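You operate a simulated robot arm through the tools that you are given. There is no shell and no other tool.

You run a simulated robot arm. Do the job below in one go: nothing can be reset, and whatever is moved stays where it is left.

## Task
Stand the red pot in the red saucer, water it from the clear jug, and top up the vase.
Fine: damp soil, vase to the blue line, jug back. Set down upright: clear jug.

It is judged by the outcome, as a careful person would: the job done as asked, and still so three seconds after it is handed in. It fails if anything else is knocked over, pushed out of place, dropped, spilled or broken.

## Robot
A 6-joint arm with a two-finger parallel gripper, fixed in place. Base frame: the origin is at the foot of the arm, x ahead of it, y to its left, z up; the work surface is at about z = 0. Units: m, degrees, N and s.
With the tool pointing down near the work surface it reaches from about 0.14 to 0.58 m from the base axis. Its first joint turns from -66.0 to 66.0 degrees. Payload 2.1 kg.
Tool frame: the origin (TCP) lies between the finger pads and is the grasp point; the fingertips stand 0.03 m ahead of it; z points along the fingers, y is the line along which they close. The gripper opens to 0.094 m. The fingers are 0.028 m wide and 0.01 m thick; the gripper's body (0.05 by 0.096 m) begins 0.055 m behind the TCP.
Orientation is that of the tool frame in the base frame, as a unit quaternion [w, x, y, z]. With the fingers straight down and closing along the base's y, the tool's x points along the base's -x, its y along +y and its z along -z.

## Interface
- The arm moves only by the tool step_arm. Its argument "increments" is a list of rows, each a list of 3 entries, a list of its own where there are three numbers: the finger opening in cm, from 0 to 9.4, then the shift along the tool's x, y, z in cm, then the turn, a rotation vector about the tool's x, y, z in degrees. In form: [[gripper, [dx, dy, dz], [rx, ry, rz]], ...]. A call has 1 to 20 rows; each row is the pose to reach, as a shift and turn from the pose commanded when the call began, along the tool's axes at that moment. Each row takes 0.2 s and may step no farther than 0.05 m and 8.6 degrees from the row before; otherwise, or with a gripper value out of range, the whole call is refused. Where a pose cannot be reached the arm comes as near as it can. A force on the tool above 40 N (or 10 N above the force at the start of the call, whichever is more), or a blocked arm, ends the call early, and 0.2 s more pass. Each finger travels about 0.072 m/s and halts on what it meets, pressing with about 27 N; the grip force reading is that of the motor and also rises with nothing between the fingers. The clock runs only during rows and for 0.2 s after the last one: add rows that repeat a pose to give the fingers time. The reply holds the time, the measured pose of the TCP, the force on the tool along the base axes, the opening and the grip force, in the units named above and with some noise, with the torque about the TCP (base axes, N m) and any sound that the robot's microphone picked up.
- Cameras (640 x 400 px; columns grow to the right, rows downward): "scene" is fixed at [0.0462, -0.3642, 0.4937]; the picture's right is [0.84, -0.55, 0.00], its down [-0.26, -0.40, -0.88] and it looks along [0.48, 0.74, -0.47] (base axes); focal length 271 px, centre (320, 200). "wrist" rides on the gripper at [0.076, 0.014, -0.103] in the tool frame; the picture's right is [-0.18, 0.98, 0.00], its down [-0.75, -0.14, -0.64] and it looks along [-0.63, -0.12, 0.77] (tool axes); focal length 243 px, centre (320, 200). There is no depth. A picture from a camera that has moved, and an enlarged one, comes with that camera's place and axes in the base frame and with its lens.
- get_image(camera): a new picture of that camera. The clock stands still meanwhile.
- inspect(camera, box): a new picture of the part [left, top, right, bottom] of that camera's present view, enlarged. The clock stands still meanwhile.
- close_job(): hands the job in; it is judged then, once.

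Places have to be worked out from the pictures, the camera data and where the tool is seen. Open the gripper and draw the arm clear of the work before you hand the job in, unless the task says otherwise.

The tools are called after "Call:" by a JSON object that holds its "method" and its "body". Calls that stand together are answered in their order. step_arm: Moves the arm, as the interface text tells. Its arguments: {"type":"object","properties":{"increments":{"type":"array","items":{"type":"array"}}},"required":["increments"]} The other tools are called the same way: get_image (camera) takes a picture; inspect (camera, box) takes an enlarged picture of a part of a camera's view; close_job () hands the job in.

At the start:

```text
time: 0.0
eef_pos: [0.3031, 0.139, 0.4099]
ee_rot: [0.002, 0.0, 1.0, 0.001]
force: [0.0, 0.0, 0.2]
ft_torque: [-0.02, -0.02, -0.02]
finger_gap: 0.094
grasp_force: 0.0
```

scene: 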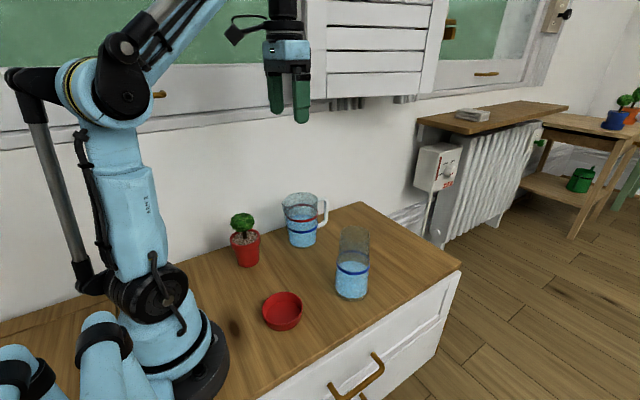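
wrist: 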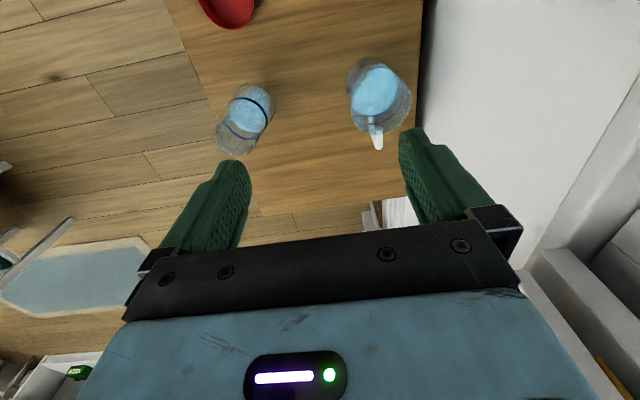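

I begin by taking enlarged views of the table objects to work out where the pot, saucer, jug and vase are.

Call:
{"method": "inspect", "body": {"camera": "scene", "box": [200, 170, 400, 350]}}

Call:
{"method": "inspect", "body": {"camera": "wrist", "box": [180, 0, 440, 170]}}

Call:
{"method": "inspect", "body": {"camera": "scene", "box": [265, 180, 385, 310]}}

```text
2.22 times, centred on (300, 260) of scene
camera zoom: at [0.0462, -0.3642, 0.4937], right [0.84, -0.55, 0.0], down [-0.26, -0.4, -0.88], along [0.48, 0.74, -0.47], focal length 602 px, centre (364, 67)
```

zoom: 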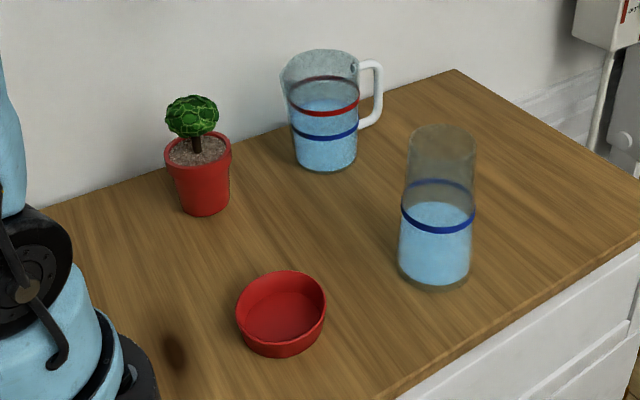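

```text
2.35 times, centred on (310, 85) of wrist
camera zoom: at [0.2273, 0.1521, 0.5125], right [0.18, 0.98, 0.0], down [0.75, -0.14, 0.64], along [0.63, -0.12, -0.77], focal length 571 px, centre (344, 471)
```

zoom: 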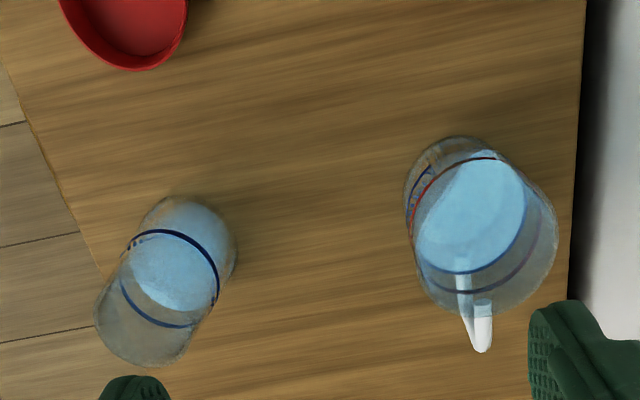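

```text
3.08 times, centred on (325, 245) of scene
camera zoom: at [0.0462, -0.3642, 0.4937], right [0.84, -0.55, 0.0], down [-0.26, -0.4, -0.88], along [0.48, 0.74, -0.47], focal length 834 px, centre (305, 62)
```

zoom: 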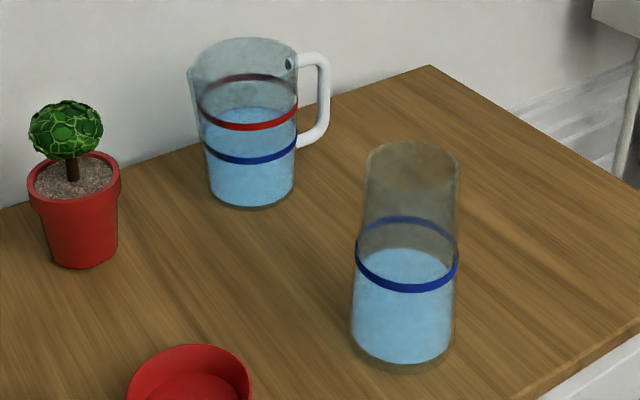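

The pot looks to be near (0.19, 0.22), the saucer near (0.19, 0.01), the jug near (0.36, 0.22) with its handle toward +x and spout toward -x, and the vase near (0.36, -0.02). I draw the tool back toward the base, staying high, so the wrist camera sees them all.

Call:
{"method": "step_arm", "body": {"increments": [[9.4, [4, 0, 0], [0, 0, 0]], [9.4, [8, 1, 0], [0, 0, 0]], [9.4, [11, 2, 0], [0, 0, 0]], [9.4, [11, 2, 0], [0, 0, 0]]]}}

Call:
{"method": "get_image", "body": {"camera": "wrist"}}

Call:
{"method": "get_image", "body": {"camera": "scene"}}

```text
time: 1.0
eef_pos: [0.1931, 0.1573, 0.4104]
ee_rot: [0.001, 0.0, 1.0, 0.001]
force: [0.4, 0.3, 0.4]
ft_torque: [0.01, -0.02, 0.01]
finger_gap: 0.0941
grasp_force: 0.1
```

```text
taken
camera wrist: at [0.1172, 0.1723, 0.5124], right [0.18, 0.98, 0.0], down [0.75, -0.14, 0.64], along [0.63, -0.12, -0.77], focal length 243 px, centre (320, 200)
```

wrist: 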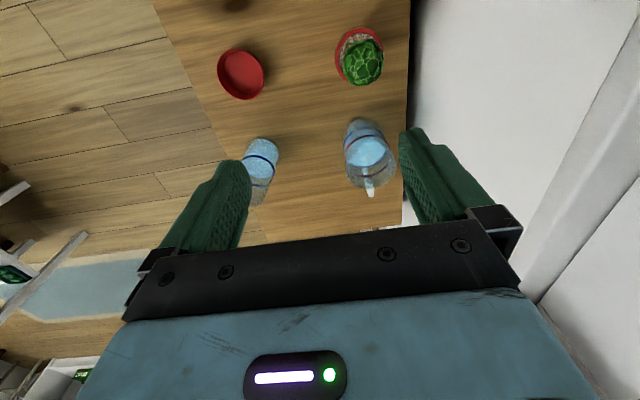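

```text
taken
```

scene: 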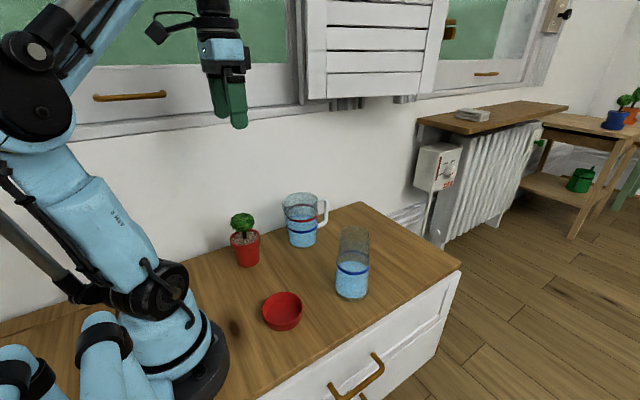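

The arm holds this pose and all four objects are in the wrist view, so I enlarge that view to measure them.

Call:
{"method": "inspect", "body": {"camera": "wrist", "box": [200, 10, 420, 150]}}

Call:
{"method": "inspect", "body": {"camera": "wrist", "box": [320, 10, 420, 110]}}

Call:
{"method": "inspect", "body": {"camera": "wrist", "box": [320, 100, 420, 210]}}

Call:
{"method": "inspect", "body": {"camera": "wrist", "box": [200, 30, 300, 130]}}

```text
2.86 times, centred on (310, 80) of wrist
camera zoom: at [0.1172, 0.1723, 0.5124], right [0.18, 0.98, 0.0], down [0.75, -0.14, 0.64], along [0.63, -0.12, -0.77], focal length 693 px, centre (349, 543)
```

zoom: 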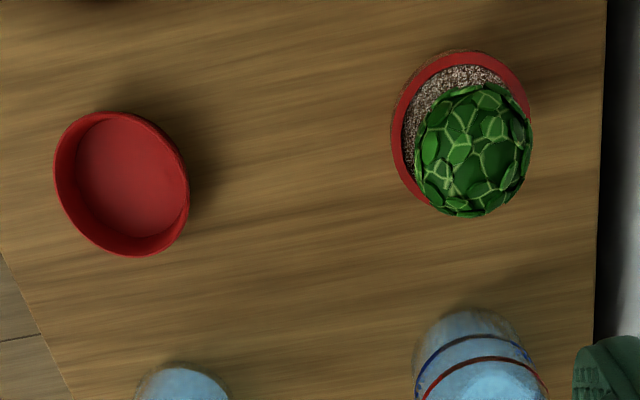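

```text
4.00 times, centred on (370, 60) of wrist
camera zoom: at [0.1172, 0.1723, 0.5124], right [0.18, 0.98, 0.0], down [0.75, -0.14, 0.64], along [0.63, -0.12, -0.77], focal length 970 px, centre (120, 760)
```

zoom: 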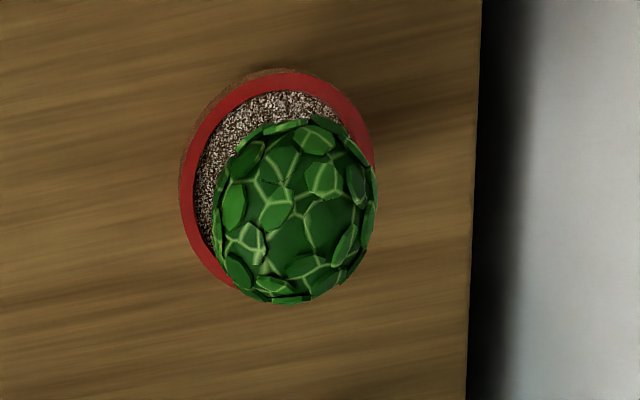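

```text
3.64 times, centred on (370, 155) of wrist
camera zoom: at [0.1172, 0.1723, 0.5124], right [0.18, 0.98, 0.0], down [0.75, -0.14, 0.64], along [0.63, -0.12, -0.77], focal length 882 px, centre (138, 364)
```

zoom: 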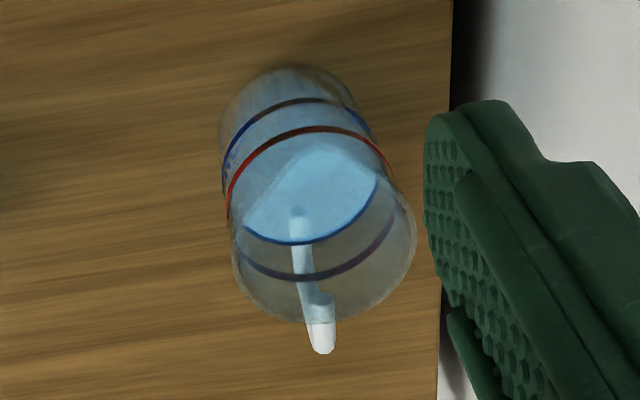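

```text
4.00 times, centred on (250, 80) of wrist
camera zoom: at [0.1172, 0.1723, 0.5124], right [0.18, 0.98, 0.0], down [0.75, -0.14, 0.64], along [0.63, -0.12, -0.77], focal length 970 px, centre (600, 680)
```

zoom: 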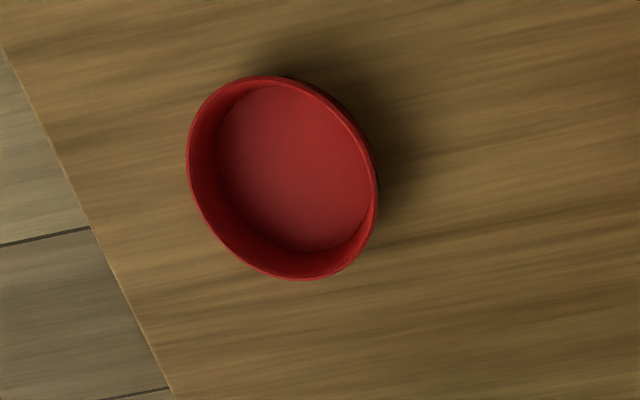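

The saucer measures about (0.197, 0.010) with a 0.086 rim, and the pot about (0.197, 0.220) with a 0.076 rim and foliage up to roughly z = 0.14. I zoom the scene camera tightly on the pot, jug and vase to get their heights.

Call:
{"method": "inspect", "body": {"camera": "scene", "box": [220, 205, 270, 275]}}

Call:
{"method": "inspect", "body": {"camera": "scene", "box": [275, 185, 335, 255]}}

Call:
{"method": "inspect", "body": {"camera": "scene", "box": [320, 220, 385, 305]}}

Call:
{"method": "inspect", "body": {"camera": "scene", "box": [255, 280, 310, 340]}}

```text
5.71 times, centred on (245, 240) of scene
camera zoom: at [0.0461, -0.3642, 0.4937], right [0.84, -0.55, 0.0], down [-0.26, -0.4, -0.88], along [0.48, 0.74, -0.47], focal length 1548 px, centre (749, -29)
```

zoom: 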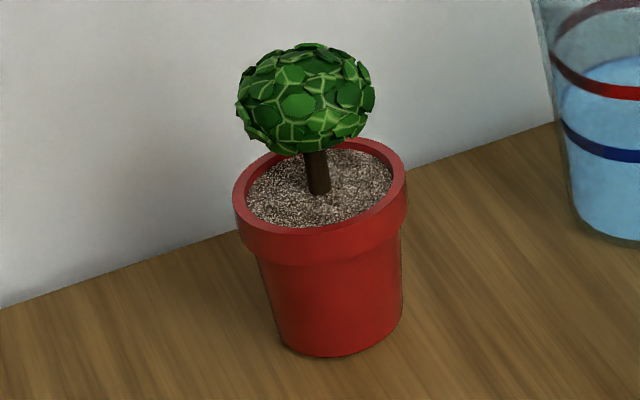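

```text
5.71 times, centred on (305, 220) of scene
camera zoom: at [0.0461, -0.3642, 0.4937], right [0.84, -0.55, 0.0], down [-0.26, -0.4, -0.88], along [0.48, 0.74, -0.47], focal length 1548 px, centre (406, 86)
```

zoom: 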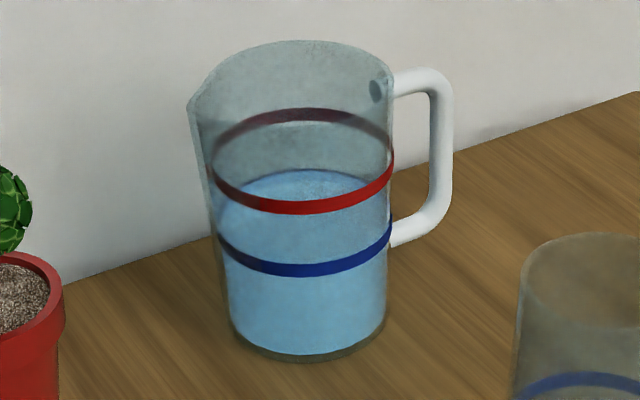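

```text
4.71 times, centred on (352, 262) of scene
camera zoom: at [0.0461, -0.3642, 0.4937], right [0.84, -0.55, 0.0], down [-0.26, -0.4, -0.88], along [0.48, 0.74, -0.47], focal length 1275 px, centre (167, -94)
```

zoom: 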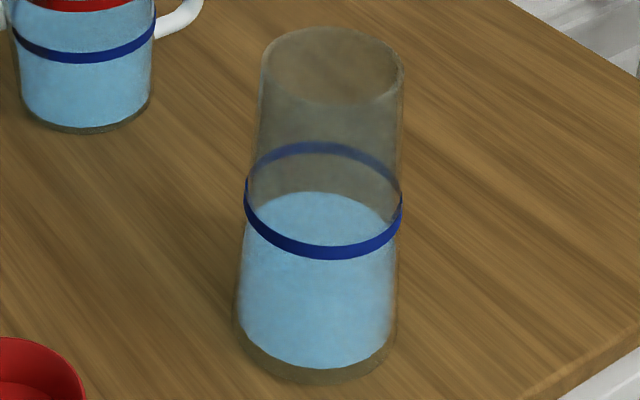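

```text
6.67 times, centred on (282, 310) of scene
camera zoom: at [0.0461, -0.3642, 0.4937], right [0.84, -0.55, 0.0], down [-0.26, -0.4, -0.88], along [0.48, 0.74, -0.47], focal length 1807 px, centre (570, -533)
```

zoom: 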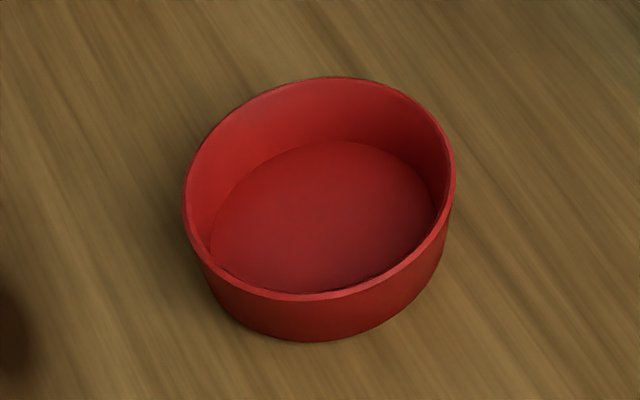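

The rim of the pot is at about z = 0.074 and 0.079 across. Its foliage tops out near z = 0.142, so a straight-down grip on the rim band (TCP at about z = 0.092) should just clear the leaves. I move above the pot to check the alignment.

Call:
{"method": "step_arm", "body": {"increments": [[9.4, [-0.1, 2, 4], [0, 0, 0]], [9.4, [-0.2, 4, 8], [0, 0, 0]], [9.4, [-0.3, 6, 12], [0, 0, 0]], [9.4, [-0.4, 6.3, 16], [0, 0, 0]], [9.4, [-0.4, 6.3, 20], [0, 0, 0]], [9.4, [-0.4, 6.3, 20], [0, 0, 0]]]}}

Call:
{"method": "get_image", "body": {"camera": "wrist"}}

Call:
{"method": "get_image", "body": {"camera": "scene"}}

```text
time: 2.4
eef_pos: [0.198, 0.2213, 0.2119]
ee_rot: [0.0, 0.0, 1.0, 0.001]
force: [0.3, -0.4, -0.1]
ft_torque: [0.02, 0.02, -0.01]
finger_gap: 0.0939
grasp_force: 0.0
```

```text
taken
camera wrist: at [0.1218, 0.2362, 0.3135], right [0.18, 0.98, 0.0], down [0.75, -0.14, 0.64], along [0.63, -0.12, -0.77], focal length 243 px, centre (320, 200)
```

wrist: 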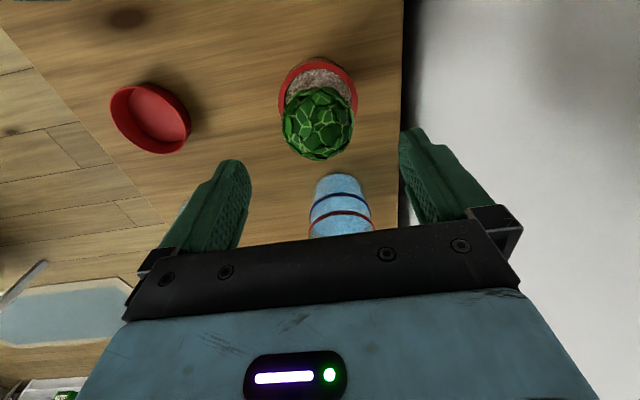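

```text
taken
```

scene: 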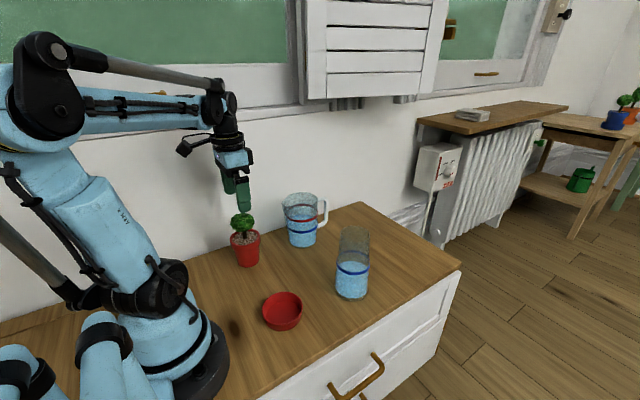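

The gripper is over the pot at z = 0.21. I enlarge the wrist view to check the centring and leaf clearance before going down.

Call:
{"method": "inspect", "body": {"camera": "wrist", "box": [240, 30, 400, 180]}}

Call:
{"method": "inspect", "body": {"camera": "scene", "box": [200, 140, 290, 280]}}

```text
2.67 times, centred on (320, 105) of wrist
camera zoom: at [0.1218, 0.2362, 0.3135], right [0.18, 0.98, 0.0], down [0.75, -0.14, 0.64], along [0.63, -0.12, -0.77], focal length 647 px, centre (320, 453)
```

zoom: 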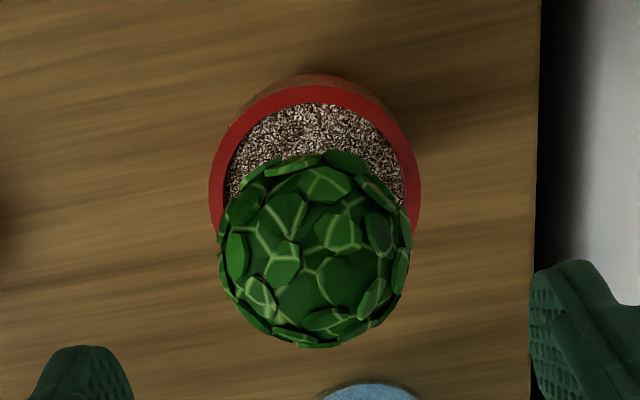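

```text
2.86 times, centred on (245, 210) of scene
camera zoom: at [0.0462, -0.3642, 0.4937], right [0.84, -0.55, 0.0], down [-0.26, -0.4, -0.88], along [0.48, 0.74, -0.47], focal length 774 px, centre (534, 171)
```

zoom: 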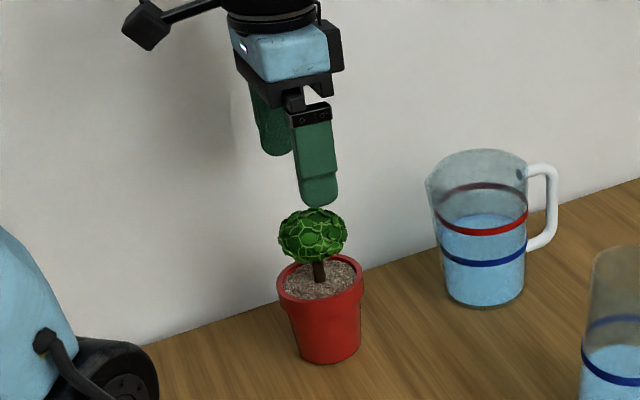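

The pot rim centre computes to (0.197, 0.220), within 2 mm of the tool. I lower with the fingers open, in two stages.

Call:
{"method": "step_arm", "body": {"increments": [[9.4, [0, -0.1, 3], [0, 0, 0]], [9.4, [0, -0.1, 6], [0, 0, 0]], [9.4, [0, -0.1, 9], [0, 0, 0]], [9.4, [0, -0.1, 10.5], [0, 0, 0]], [9.4, [0, -0.1, 10.5], [0, 0, 0]]]}}

Call:
{"method": "get_image", "body": {"camera": "wrist"}}

Call:
{"method": "inspect", "body": {"camera": "scene", "box": [200, 160, 290, 280]}}

```text
time: 3.6
eef_pos: [0.1994, 0.2214, 0.1072]
ee_rot: [0.001, -0.002, 1.0, 0.001]
force: [0.1, 0.1, -0.2]
ft_torque: [-0.01, -0.01, 0.0]
finger_gap: 0.0942
grasp_force: 0.1
```

```text
taken
camera wrist: at [0.124, 0.2356, 0.2073], right [0.18, 0.98, 0.0], down [0.75, -0.14, 0.64], along [0.63, -0.12, -0.77], focal length 243 px, centre (320, 200)
```

wrist: 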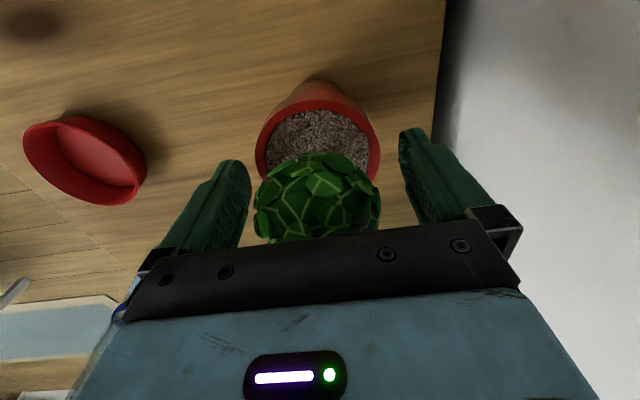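

```text
3.33 times, centred on (245, 220) of scene
camera zoom: at [0.0462, -0.3642, 0.4937], right [0.84, -0.55, 0.0], down [-0.26, -0.4, -0.88], along [0.48, 0.74, -0.47], focal length 903 px, centre (570, 133)
```

zoom: 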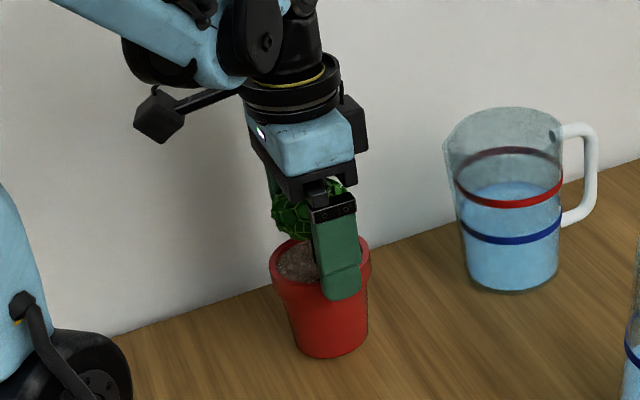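

The fingers straddle the rim evenly and the force is near zero. I lower the last 1.4 cm to put the tips on the rim band, then close.

Call:
{"method": "step_arm", "body": {"increments": [[9.4, [0.1, -0.1, 0.7], [0, 0, 0]], [9.4, [0.2, -0.1, 1.4], [0, 0, 0]], [9.4, [0.2, -0.1, 1.4], [0, 0, 0]]]}}

Call:
{"method": "inspect", "body": {"camera": "scene", "box": [210, 190, 280, 280]}}

Call:
{"method": "get_image", "body": {"camera": "wrist"}}

```text
time: 4.4
eef_pos: [0.1965, 0.2203, 0.0918]
ee_rot: [0.0, -0.002, 1.0, 0.001]
force: [0.2, 0.7, 0.4]
ft_torque: [0.02, -0.01, -0.04]
finger_gap: 0.094
grasp_force: 0.1
```

```text
4.44 times, centred on (245, 235) of scene
camera zoom: at [0.0462, -0.3642, 0.4937], right [0.84, -0.55, 0.0], down [-0.26, -0.4, -0.88], along [0.48, 0.74, -0.47], focal length 1204 px, centre (653, 44)
```

zoom: 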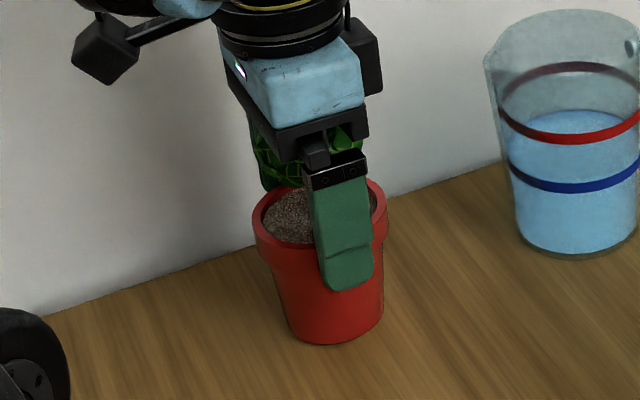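

```text
taken
camera wrist: at [0.121, 0.2342, 0.1935], right [0.18, 0.98, 0.0], down [0.75, -0.14, 0.64], along [0.63, -0.12, -0.77], focal length 243 px, centre (320, 200)
```

wrist: 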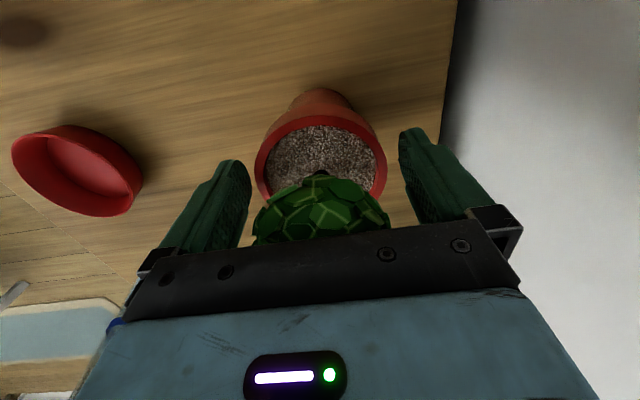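

No contact force so far, so I close the fingers on the rim.

Call:
{"method": "step_arm", "body": {"increments": [[8.4, [0, 0, 0], [0, 0, 0]], [7.8, [0, 0, 0], [0, 0, 0]], [7.0, [0, 0, 0], [0, 0, 0]], [5.0, [0, 0, 0], [0, 0, 0]], [5.0, [0, 0, 0], [0, 0, 0]]]}}

Call:
{"method": "inspect", "body": {"camera": "scene", "box": [210, 190, 280, 280]}}

Call:
{"method": "get_image", "body": {"camera": "wrist"}}

```text
time: 5.6
eef_pos: [0.1963, 0.2198, 0.092]
ee_rot: [0.002, -0.001, 1.0, 0.001]
force: [-0.6, -0.6, 1.4]
ft_torque: [-0.15, 0.0, -0.02]
finger_gap: 0.0751
grasp_force: 27.0
```

```text
4.44 times, centred on (245, 235) of scene
camera zoom: at [0.0462, -0.3642, 0.4937], right [0.84, -0.55, 0.0], down [-0.26, -0.4, -0.88], along [0.48, 0.74, -0.47], focal length 1204 px, centre (653, 44)
```

zoom: 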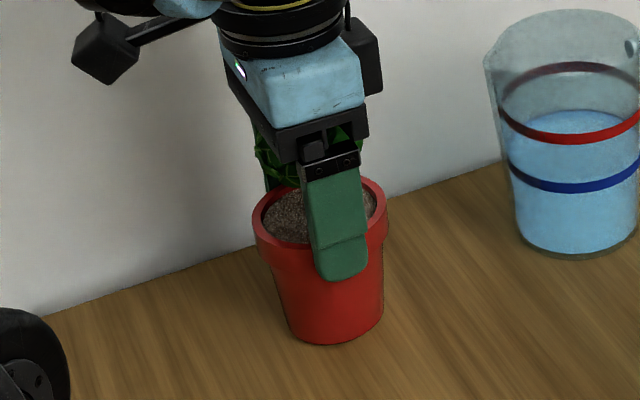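

```text
taken
camera wrist: at [0.1211, 0.2342, 0.1935], right [0.18, 0.98, 0.0], down [0.75, -0.14, 0.64], along [0.63, -0.12, -0.77], focal length 243 px, centre (320, 200)
```

wrist: 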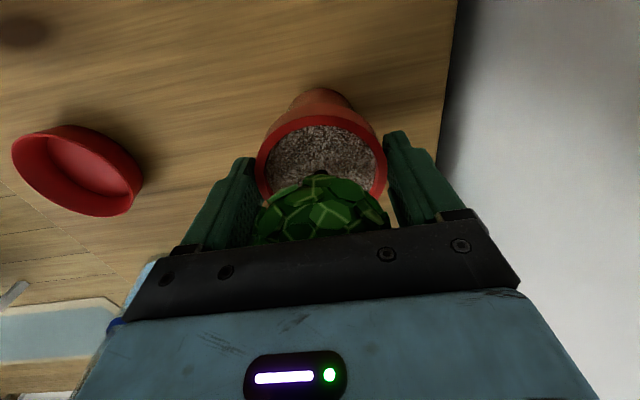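

The grip is firm at 27 N with a 0.075 gap. I lift 3 cm and check that the pot comes up straight.

Call:
{"method": "step_arm", "body": {"increments": [[5.0, [0, 0, -0.5], [0, 0, 0]], [5.0, [0, 0, -1.5], [0, 0, 0]], [5.0, [0, 0, -3], [0, 0, 0]], [5.0, [0, 0, -3], [0, 0, 0]]]}}

Call:
{"method": "inspect", "body": {"camera": "scene", "box": [200, 170, 300, 290]}}

Call:
{"method": "get_image", "body": {"camera": "wrist"}}

```text
time: 6.6
eef_pos: [0.1951, 0.2198, 0.1228]
ee_rot: [0.001, -0.001, 1.0, 0.001]
force: [-0.3, 0.5, -4.6]
ft_torque: [0.01, -0.01, -0.01]
finger_gap: 0.075
grasp_force: 26.6
```

```text
3.33 times, centred on (250, 230) of scene
camera zoom: at [0.0462, -0.3642, 0.4937], right [0.84, -0.55, 0.0], down [-0.26, -0.4, -0.88], along [0.48, 0.74, -0.47], focal length 903 px, centre (553, 100)
```

zoom: 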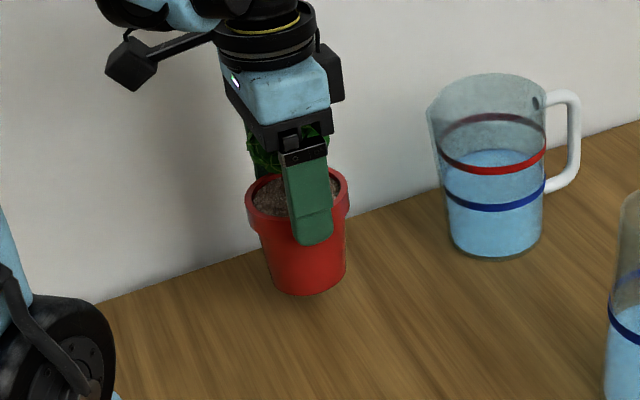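

```text
taken
camera wrist: at [0.1202, 0.2344, 0.2233], right [0.18, 0.98, 0.0], down [0.75, -0.14, 0.64], along [0.63, -0.12, -0.77], focal length 243 px, centre (320, 200)
```

wrist: 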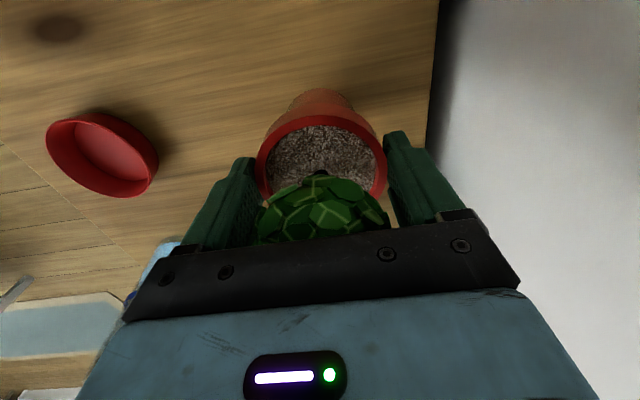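

The pot hangs upright and weighs about 0.47 kg. I raise it to clear the saucer and carry it along -y, stopping short of the saucer to measure again.

Call:
{"method": "step_arm", "body": {"increments": [[5.0, [0, 0, -2], [0, 0, 0]], [5.0, [0, -1, -3.5], [0, 0, 0]], [5.0, [0, -4, -4], [0, 0, 0]], [5.0, [0, -7, -4], [0, 0, 0]], [5.0, [0, -10, -4], [0, 0, 0]], [5.0, [0, -12, -4], [0, 0, 0]], [5.0, [0, -13, -4], [0, 0, 0]], [5.0, [0, -13, -4], [0, 0, 0]]]}}

Call:
{"method": "get_image", "body": {"camera": "wrist"}}

Call:
{"method": "get_image", "body": {"camera": "scene"}}

```text
time: 8.4
eef_pos: [0.1933, 0.0894, 0.163]
ee_rot: [0.001, -0.002, 1.0, 0.0]
force: [-0.1, -0.6, -4.6]
ft_torque: [0.01, 0.03, 0.01]
finger_gap: 0.0754
grasp_force: 27.1
```

```text
taken
camera wrist: at [0.12, 0.1035, 0.262], right [0.18, 0.98, 0.0], down [0.75, -0.14, 0.64], along [0.63, -0.12, -0.77], focal length 243 px, centre (320, 200)
```

wrist: 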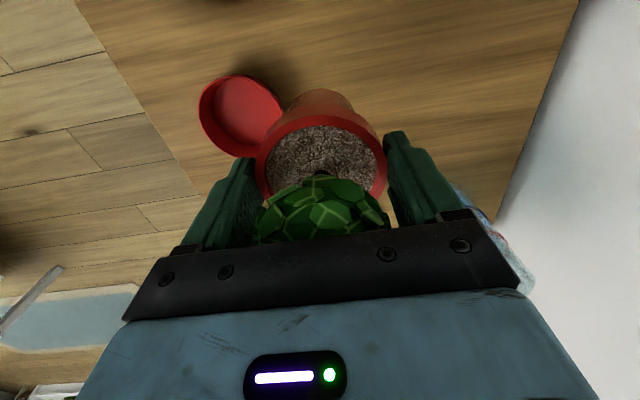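

```text
taken
```

scene: 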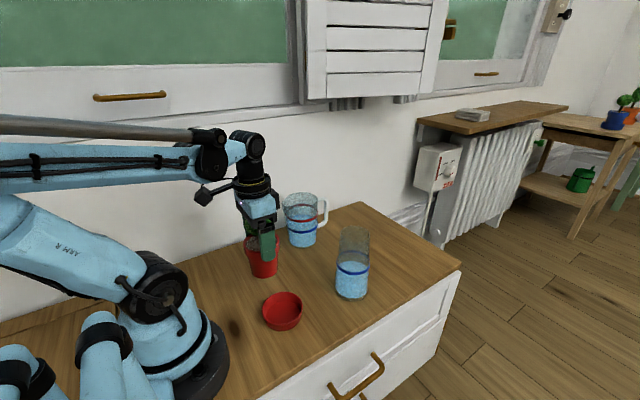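

The saucer is still visible next to the held pot, so I enlarge both views to pin down the saucer centre against the pot.

Call:
{"method": "inspect", "body": {"camera": "wrist", "box": [180, 50, 400, 200]}}

Call:
{"method": "inspect", "body": {"camera": "scene", "box": [230, 230, 330, 340]}}

```text
2.67 times, centred on (290, 125) of wrist
camera zoom: at [0.12, 0.1035, 0.262], right [0.18, 0.98, 0.0], down [0.75, -0.14, 0.64], along [0.63, -0.12, -0.77], focal length 647 px, centre (400, 400)
```

zoom: 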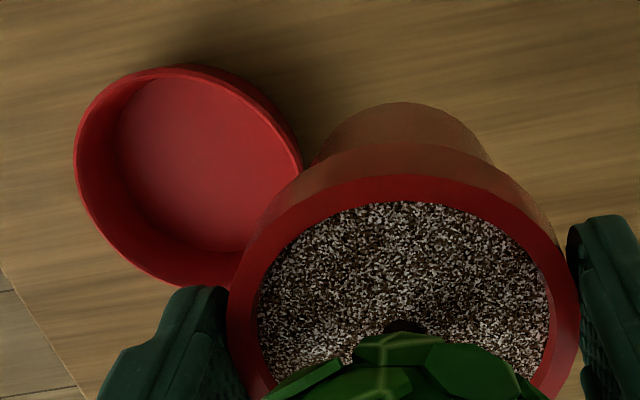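

```text
3.64 times, centred on (280, 285) of scene
camera zoom: at [0.0462, -0.3642, 0.4937], right [0.84, -0.55, 0.0], down [-0.26, -0.4, -0.88], along [0.48, 0.74, -0.47], focal length 985 px, centre (466, -109)
```

zoom: 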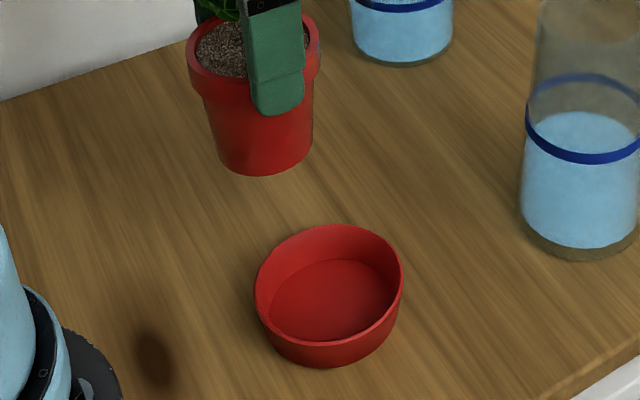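

The saucer centre computes to (0.196–0.197, 0.011). I carry the pot the remaining 7.85 cm, staying above the saucer rim, and look before lowering.

Call:
{"method": "step_arm", "body": {"increments": [[5.0, [0, -2, 0], [0, 0, 0]], [5.0, [0, -4.5, 0], [0, 0, 0]], [5.0, [0, -6.8, 0], [0, 0, 0]], [5.0, [0, -7.85, 0], [0, 0, 0]], [5.0, [0, -7.85, 0], [0, 0, 0]]]}}

Call:
{"method": "get_image", "body": {"camera": "wrist"}}

Call:
{"method": "inspect", "body": {"camera": "scene", "box": [230, 230, 330, 340]}}

```text
time: 9.6
eef_pos: [0.1949, 0.0112, 0.1602]
ee_rot: [0.002, -0.001, 1.0, 0.001]
force: [0.5, 0.0, -4.4]
ft_torque: [0.0, 0.05, 0.02]
finger_gap: 0.0752
grasp_force: 27.3
```

```text
taken
camera wrist: at [0.1196, 0.0252, 0.2617], right [0.18, 0.98, 0.0], down [0.75, -0.14, 0.64], along [0.63, -0.12, -0.77], focal length 243 px, centre (320, 200)
```

wrist: 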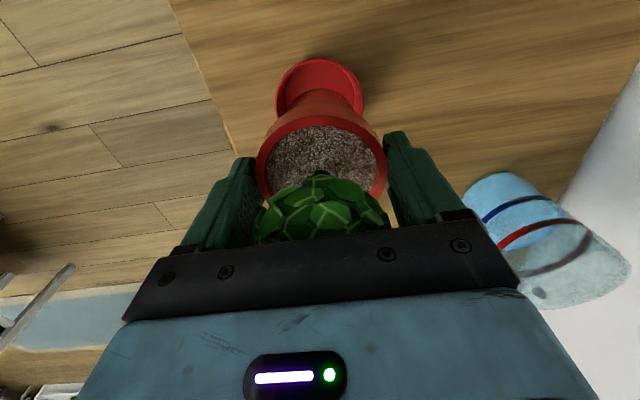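

```text
3.64 times, centred on (280, 285) of scene
camera zoom: at [0.0462, -0.3642, 0.4937], right [0.84, -0.55, 0.0], down [-0.26, -0.4, -0.88], along [0.48, 0.74, -0.47], focal length 985 px, centre (466, -109)
```

zoom: 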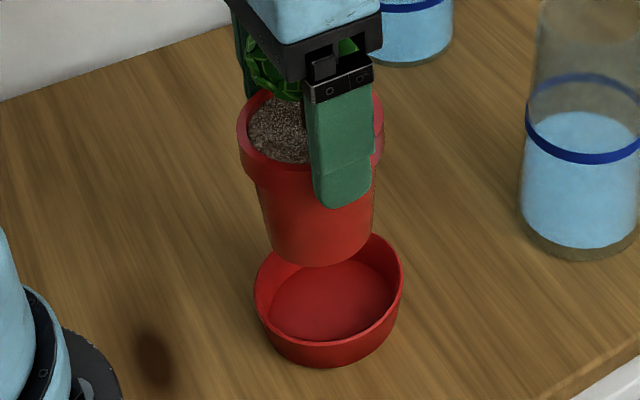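

The pot axis and saucer centre line up within about 1 mm in both views. I lower it close to the saucer floor.

Call:
{"method": "step_arm", "body": {"increments": [[5.0, [-0.1, 0, 1.5], [0, 0, 0]], [5.0, [-0.1, 0, 3], [0, 0, 0]], [5.0, [-0.1, 0, 4.5], [0, 0, 0]], [5.0, [-0.1, 0, 5.5], [0, 0, 0]], [5.0, [-0.1, 0, 6.0], [0, 0, 0]], [5.0, [-0.1, 0, 6.0], [0, 0, 0]]]}}

Call:
{"method": "get_image", "body": {"camera": "wrist"}}

Call:
{"method": "inspect", "body": {"camera": "scene", "box": [230, 230, 330, 340]}}

```text
time: 11.0
eef_pos: [0.197, 0.0112, 0.1014]
ee_rot: [0.001, -0.001, 1.0, 0.001]
force: [-0.1, -0.4, -4.2]
ft_torque: [0.0, 0.04, 0.0]
finger_gap: 0.0753
grasp_force: 27.1
```

```text
taken
camera wrist: at [0.1211, 0.0251, 0.2028], right [0.18, 0.98, 0.0], down [0.75, -0.14, 0.64], along [0.63, -0.12, -0.77], focal length 243 px, centre (320, 200)
```

wrist: 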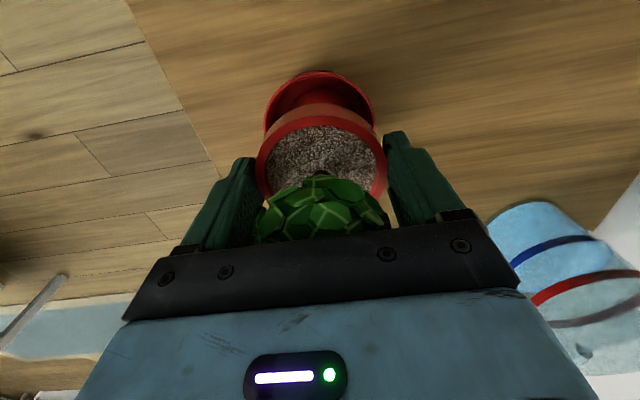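

```text
3.64 times, centred on (280, 285) of scene
camera zoom: at [0.0462, -0.3642, 0.4937], right [0.84, -0.55, 0.0], down [-0.26, -0.4, -0.88], along [0.48, 0.74, -0.47], focal length 985 px, centre (466, -109)
```

zoom: 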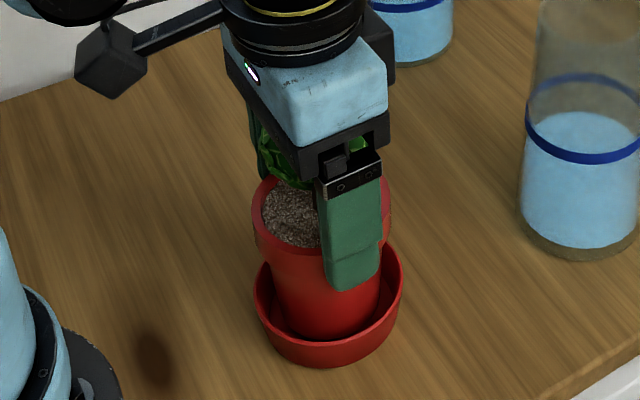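

The pot is inside the saucer walls with an even gap. I lower in small steps until the force shows contact.

Call:
{"method": "step_arm", "body": {"increments": [[5.0, [0, 0, 0.2], [0, 0, 0]], [5.0, [0, 0, 0.4], [0, 0, 0]], [5.0, [0, 0, 0.4], [0, 0, 0]]]}}

Call:
{"method": "inspect", "body": {"camera": "scene", "box": [245, 260, 315, 340]}}

```text
time: 11.8
eef_pos: [0.1955, 0.0107, 0.0963]
ee_rot: [0.001, -0.001, 1.0, 0.001]
force: [-0.4, -0.2, -4.5]
ft_torque: [-0.02, 0.02, -0.01]
finger_gap: 0.0752
grasp_force: 26.6
```

```text
5.00 times, centred on (280, 300) of scene
camera zoom: at [0.0462, -0.3642, 0.4937], right [0.84, -0.55, 0.0], down [-0.26, -0.4, -0.88], along [0.48, 0.74, -0.47], focal length 1355 px, centre (520, -300)
```

zoom: 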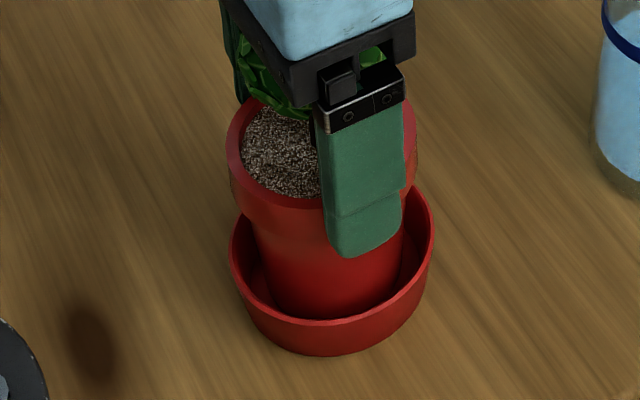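

The force is still the full weight, so the pot has not touched yet. I continue down in 1 mm steps.

Call:
{"method": "step_arm", "body": {"increments": [[5.0, [0, 0, 0.1], [0, 0, 0]], [5.0, [0, 0, 0.1], [0, 0, 0]]]}}

Call:
{"method": "step_arm", "body": {"increments": [[5.0, [0, 0, 0.1], [0, 0, 0]], [5.0, [0, 0, 0.1], [0, 0, 0]]]}}

```text
time: 12.4
eef_pos: [0.1968, 0.0117, 0.0962]
ee_rot: [0.0, -0.001, 1.0, 0.001]
force: [-0.1, -0.8, -0.9]
ft_torque: [-0.13, 0.06, 0.0]
finger_gap: 0.0752
grasp_force: 27.3
```

```text
time: 13.0
eef_pos: [0.195, 0.0121, 0.0946]
ee_rot: [0.001, -0.002, 1.0, 0.001]
force: [-2.8, -1.1, 16.6]
ft_torque: [-0.14, 0.22, 0.0]
finger_gap: 0.0752
grasp_force: 26.8
```

Contact: the force has swung to 16.6 N upward. I back off 1 mm, then open the fingers slowly.

Call:
{"method": "step_arm", "body": {"increments": [[5.0, [0, 0, -0.1], [0, 0, 0]], [5.0, [0, 0, -0.1], [0, 0, 0]], [7.6, [0, 0, -0.1], [0, 0, 0]], [8.2, [0, 0, -0.1], [0, 0, 0]], [9.0, [0, 0, -0.1], [0, 0, 0]], [9.4, [0, 0, -0.1], [0, 0, 0]], [9.4, [0, 0, -0.1], [0, 0, 0]]]}}

Call:
{"method": "inspect", "body": {"camera": "scene", "box": [245, 260, 315, 340]}}

Call:
{"method": "get_image", "body": {"camera": "wrist"}}

```text
time: 14.6
eef_pos: [0.1975, 0.0118, 0.097]
ee_rot: [0.001, -0.001, 1.0, 0.001]
force: [-0.6, -0.1, -0.1]
ft_torque: [-0.03, 0.03, -0.01]
finger_gap: 0.094
grasp_force: 0.1
```

```text
5.00 times, centred on (280, 300) of scene
camera zoom: at [0.0462, -0.3642, 0.4937], right [0.84, -0.55, 0.0], down [-0.26, -0.4, -0.88], along [0.48, 0.74, -0.47], focal length 1355 px, centre (520, -300)
```

zoom: 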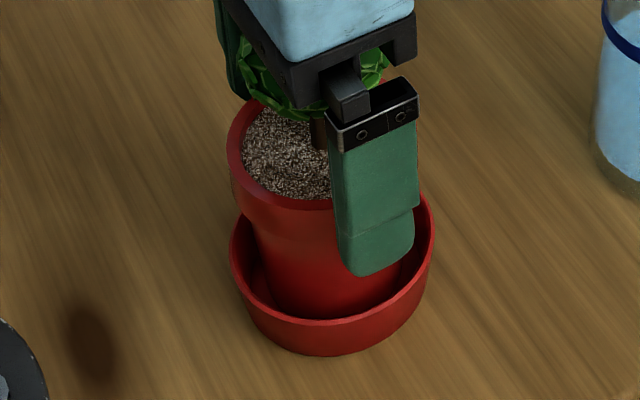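

```text
taken
camera wrist: at [0.1213, 0.0253, 0.198], right [0.18, 0.98, 0.0], down [0.75, -0.14, 0.64], along [0.63, -0.12, -0.77], focal length 243 px, centre (320, 200)
```

wrist: 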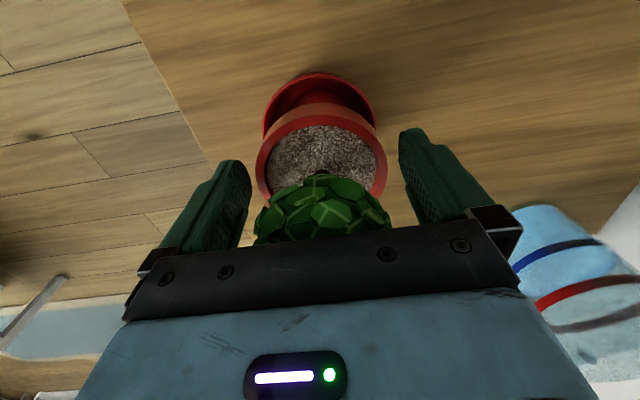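

The fingers are clear and the pot stands in the saucer. I rise straight up, well clear of the foliage, then view the jug from above.

Call:
{"method": "step_arm", "body": {"increments": [[9.4, [0, 0, -2], [0, 0, 0]], [9.4, [0, 0, -5], [0, 0, 0]], [9.4, [0, 0, -9], [0, 0, 0]], [9.4, [0, 0, -13], [0, 0, 0]], [9.4, [0, 0, -17], [0, 0, 0]], [9.4, [0, 0, -21], [0, 0, 0]], [9.4, [0, 0, -25], [0, 0, 0]]]}}

Call:
{"method": "step_arm", "body": {"increments": [[9.4, [0, 4, 0], [0, 0, 0]], [9.4, [0, 8, 0], [0, 0, 0]], [9.4, [-1, 12, 0], [0, 0, 0]], [9.4, [-3, 16, 0], [0, 0, 0]], [9.4, [-6, 19, 0], [0, 0, 0]], [9.4, [-9, 20.5, 0], [0, 0, 0]], [9.4, [-9, 20.5, 0], [0, 0, 0]]]}}

Call:
{"method": "get_image", "body": {"camera": "wrist"}}

Call:
{"method": "get_image", "body": {"camera": "scene"}}

```text
time: 16.2
eef_pos: [0.1975, 0.0108, 0.3476]
ee_rot: [0.0, 0.0, 1.0, 0.0]
force: [0.7, 0.7, -0.2]
ft_torque: [0.02, 0.02, -0.05]
finger_gap: 0.0937
grasp_force: 0.0
```

```text
time: 17.8
eef_pos: [0.2853, 0.2146, 0.3469]
ee_rot: [0.001, 0.0, 1.0, 0.001]
force: [0.1, 0.2, 0.1]
ft_torque: [-0.03, -0.02, -0.01]
finger_gap: 0.0942
grasp_force: 0.0
```

```text
taken
camera wrist: at [0.21, 0.2305, 0.448], right [0.18, 0.98, 0.0], down [0.75, -0.14, 0.64], along [0.63, -0.12, -0.77], focal length 243 px, centre (320, 200)
```

wrist: 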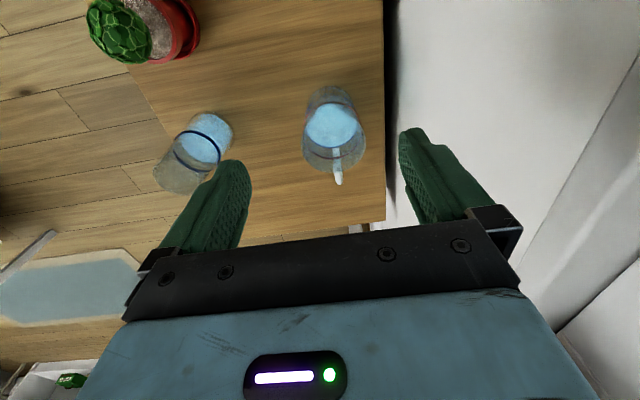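

```text
taken
```

scene: 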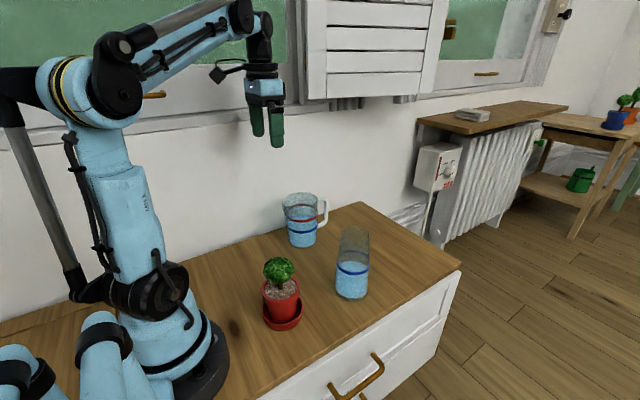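

The pot stands in the saucer. Now I enlarge the jug and vase in the wrist view to measure the jug axis, rim width and handle direction.

Call:
{"method": "inspect", "body": {"camera": "wrist", "box": [290, 70, 380, 200]}}

Call:
{"method": "inspect", "body": {"camera": "wrist", "box": [140, 90, 250, 200]}}

Call:
{"method": "inspect", "body": {"camera": "scene", "box": [245, 250, 315, 340]}}

```text
3.08 times, centred on (335, 135) of wrist
camera zoom: at [0.21, 0.2305, 0.448], right [0.18, 0.98, 0.0], down [0.75, -0.14, 0.64], along [0.63, -0.12, -0.77], focal length 746 px, centre (274, 400)
```

zoom: 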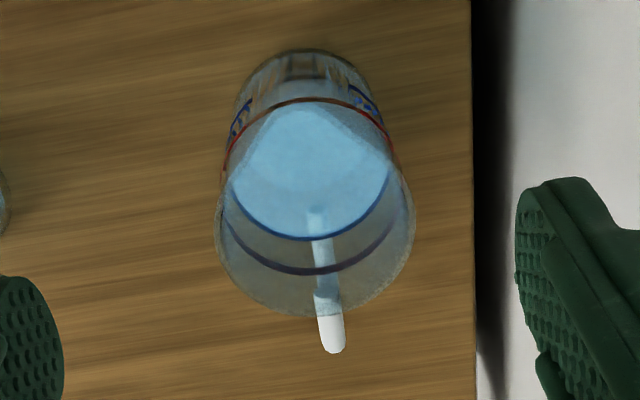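

```text
3.64 times, centred on (195, 145) of wrist
camera zoom: at [0.21, 0.2305, 0.448], right [0.18, 0.98, 0.0], down [0.75, -0.14, 0.64], along [0.63, -0.12, -0.77], focal length 882 px, centre (774, 400)
```

zoom: 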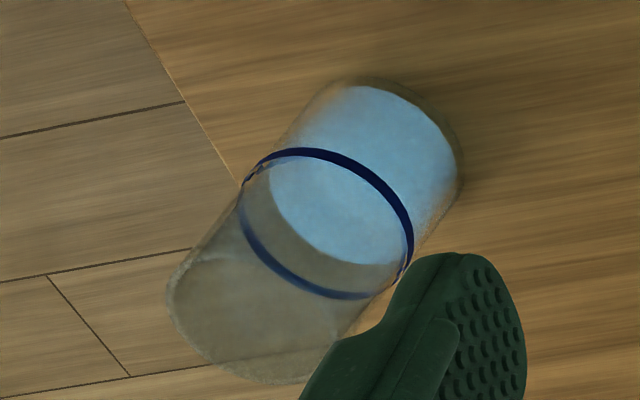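

```text
4.44 times, centred on (280, 295) of scene
camera zoom: at [0.0462, -0.3642, 0.4937], right [0.84, -0.55, 0.0], down [-0.26, -0.4, -0.88], along [0.48, 0.74, -0.47], focal length 1204 px, centre (498, -222)
```

zoom: 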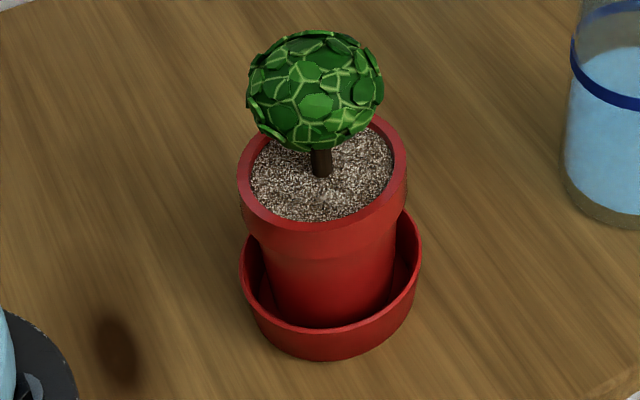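

The pot sits properly. The jug axis comes out near (0.368, 0.219) with the handle straight along +x. Before picking a grip I need its silhouette more exactly, so I zoom closely on the jug in the scene view.

Call:
{"method": "inspect", "body": {"camera": "scene", "box": [278, 188, 332, 222]}}

Call:
{"method": "inspect", "body": {"camera": "scene", "box": [278, 216, 332, 250]}}

Call:
{"method": "inspect", "body": {"camera": "wrist", "box": [298, 80, 372, 190]}}

```text
11.76 times, centred on (305, 205) of scene
camera zoom: at [0.0462, -0.3642, 0.4937], right [0.84, -0.55, 0.0], down [-0.26, -0.4, -0.88], along [0.48, 0.74, -0.47], focal length 3188 px, centre (496, 141)
```

zoom: 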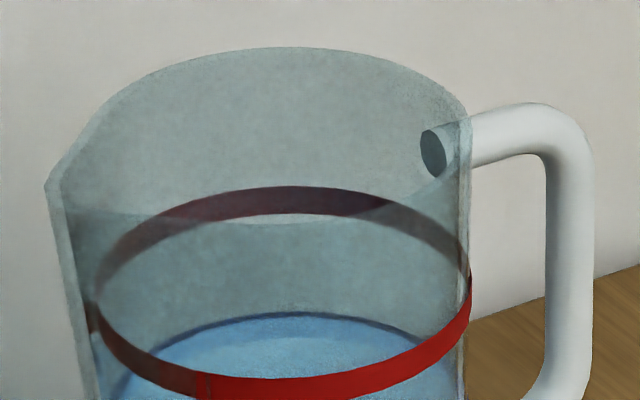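

```text
11.76 times, centred on (305, 233) of scene
camera zoom: at [0.0462, -0.3642, 0.4937], right [0.84, -0.55, 0.0], down [-0.26, -0.4, -0.88], along [0.48, 0.74, -0.47], focal length 3188 px, centre (496, -188)
```

zoom: 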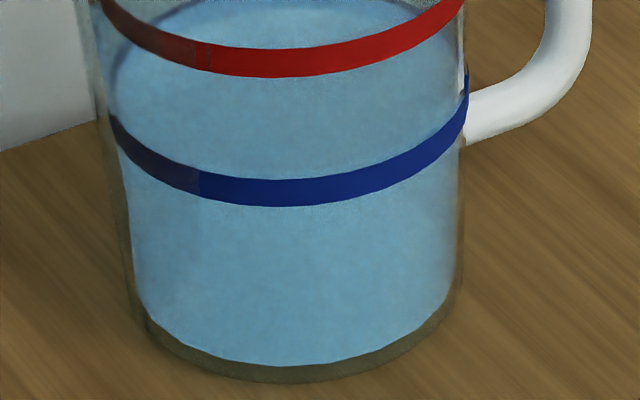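

```text
3.64 times, centred on (335, 135) of wrist
camera zoom: at [0.21, 0.2305, 0.448], right [0.18, 0.98, 0.0], down [0.75, -0.14, 0.64], along [0.63, -0.12, -0.77], focal length 882 px, centre (266, 436)
```

zoom: 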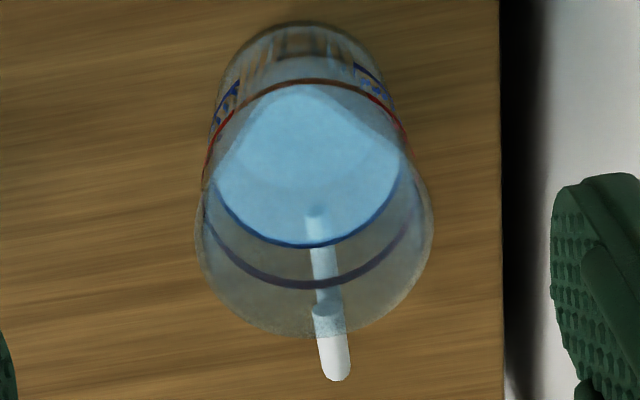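

The jug tapers slightly, from about 0.08 at the base to 0.09 at the rim, so a side grip on the lower body is safest. I would come in roughly along +y and pitched down, leaving the spout free. I first test in free space whether the wrist reaches that orientation, starting with a move to an open spot and a yaw.

Call:
{"method": "step_arm", "body": {"increments": [[9.4, [0, -4, 0], [0, 0, 0]], [9.4, [0, -8, 0], [0, 0, 0]], [9.4, [0, -11, 0], [0, 0, -7]], [9.4, [0, -11, 0], [0, 0, -14]], [9.4, [0, -11, 0], [0, 0, -22]], [9.4, [0, -11, 0], [0, 0, -30]], [9.4, [0, -11, 0], [0, 0, -38]], [9.4, [0, -11, 0], [0, 0, -46]], [9.4, [0, -11, 0], [0, 0, -54]], [9.4, [0, -11, 0], [0, 0, -62]], [9.4, [0, -11, 0], [0, 0, -70]], [9.4, [0, -11, 0], [0, 0, -70]]]}}

Call:
{"method": "step_arm", "body": {"increments": [[9.4, [0, 0, 0], [0, -8, 0]], [9.4, [0, 0, 0], [0, -16, 0]], [9.4, [0, 0, 0], [0, -24, 0]], [9.4, [0, 0, 0], [0, -32, 0]], [9.4, [0, 0, 0], [0, -40, 0]], [9.4, [0, 0, 0], [0, -48, 0]], [9.4, [0, 0, 0], [0, -54, 0]], [9.4, [0, 0, 0], [0, -60, 0]], [9.4, [0, 0, 0], [0, -60, 0]]]}}

Call:
{"method": "get_image", "body": {"camera": "scene"}}

Call:
{"method": "get_image", "body": {"camera": "wrist"}}

```text
time: 20.4
eef_pos: [0.2863, 0.1061, 0.348]
ee_rot: [0.002, -0.575, 0.818, 0.001]
force: [0.5, -0.2, -0.1]
ft_torque: [0.0, 0.0, 0.01]
finger_gap: 0.0941
grasp_force: 0.1
```

```text
time: 22.4
eef_pos: [0.2857, 0.1056, 0.3468]
ee_rot: [0.412, -0.496, 0.708, 0.287]
force: [0.5, 0.2, 0.5]
ft_torque: [0.04, 0.04, -0.01]
finger_gap: 0.0941
grasp_force: 0.1
```

```text
taken
```

scene: 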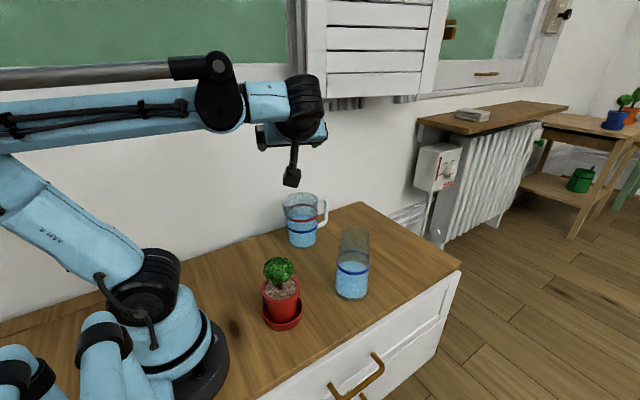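

```text
taken
camera wrist: at [0.2298, -0.0088, 0.3303], right [-0.89, 0.42, 0.16], down [0.07, -0.22, 0.97], along [0.44, 0.88, 0.17], focal length 243 px, centre (320, 200)
```

wrist: 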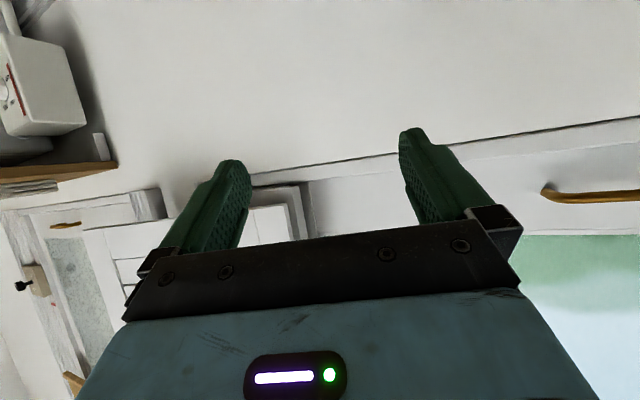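

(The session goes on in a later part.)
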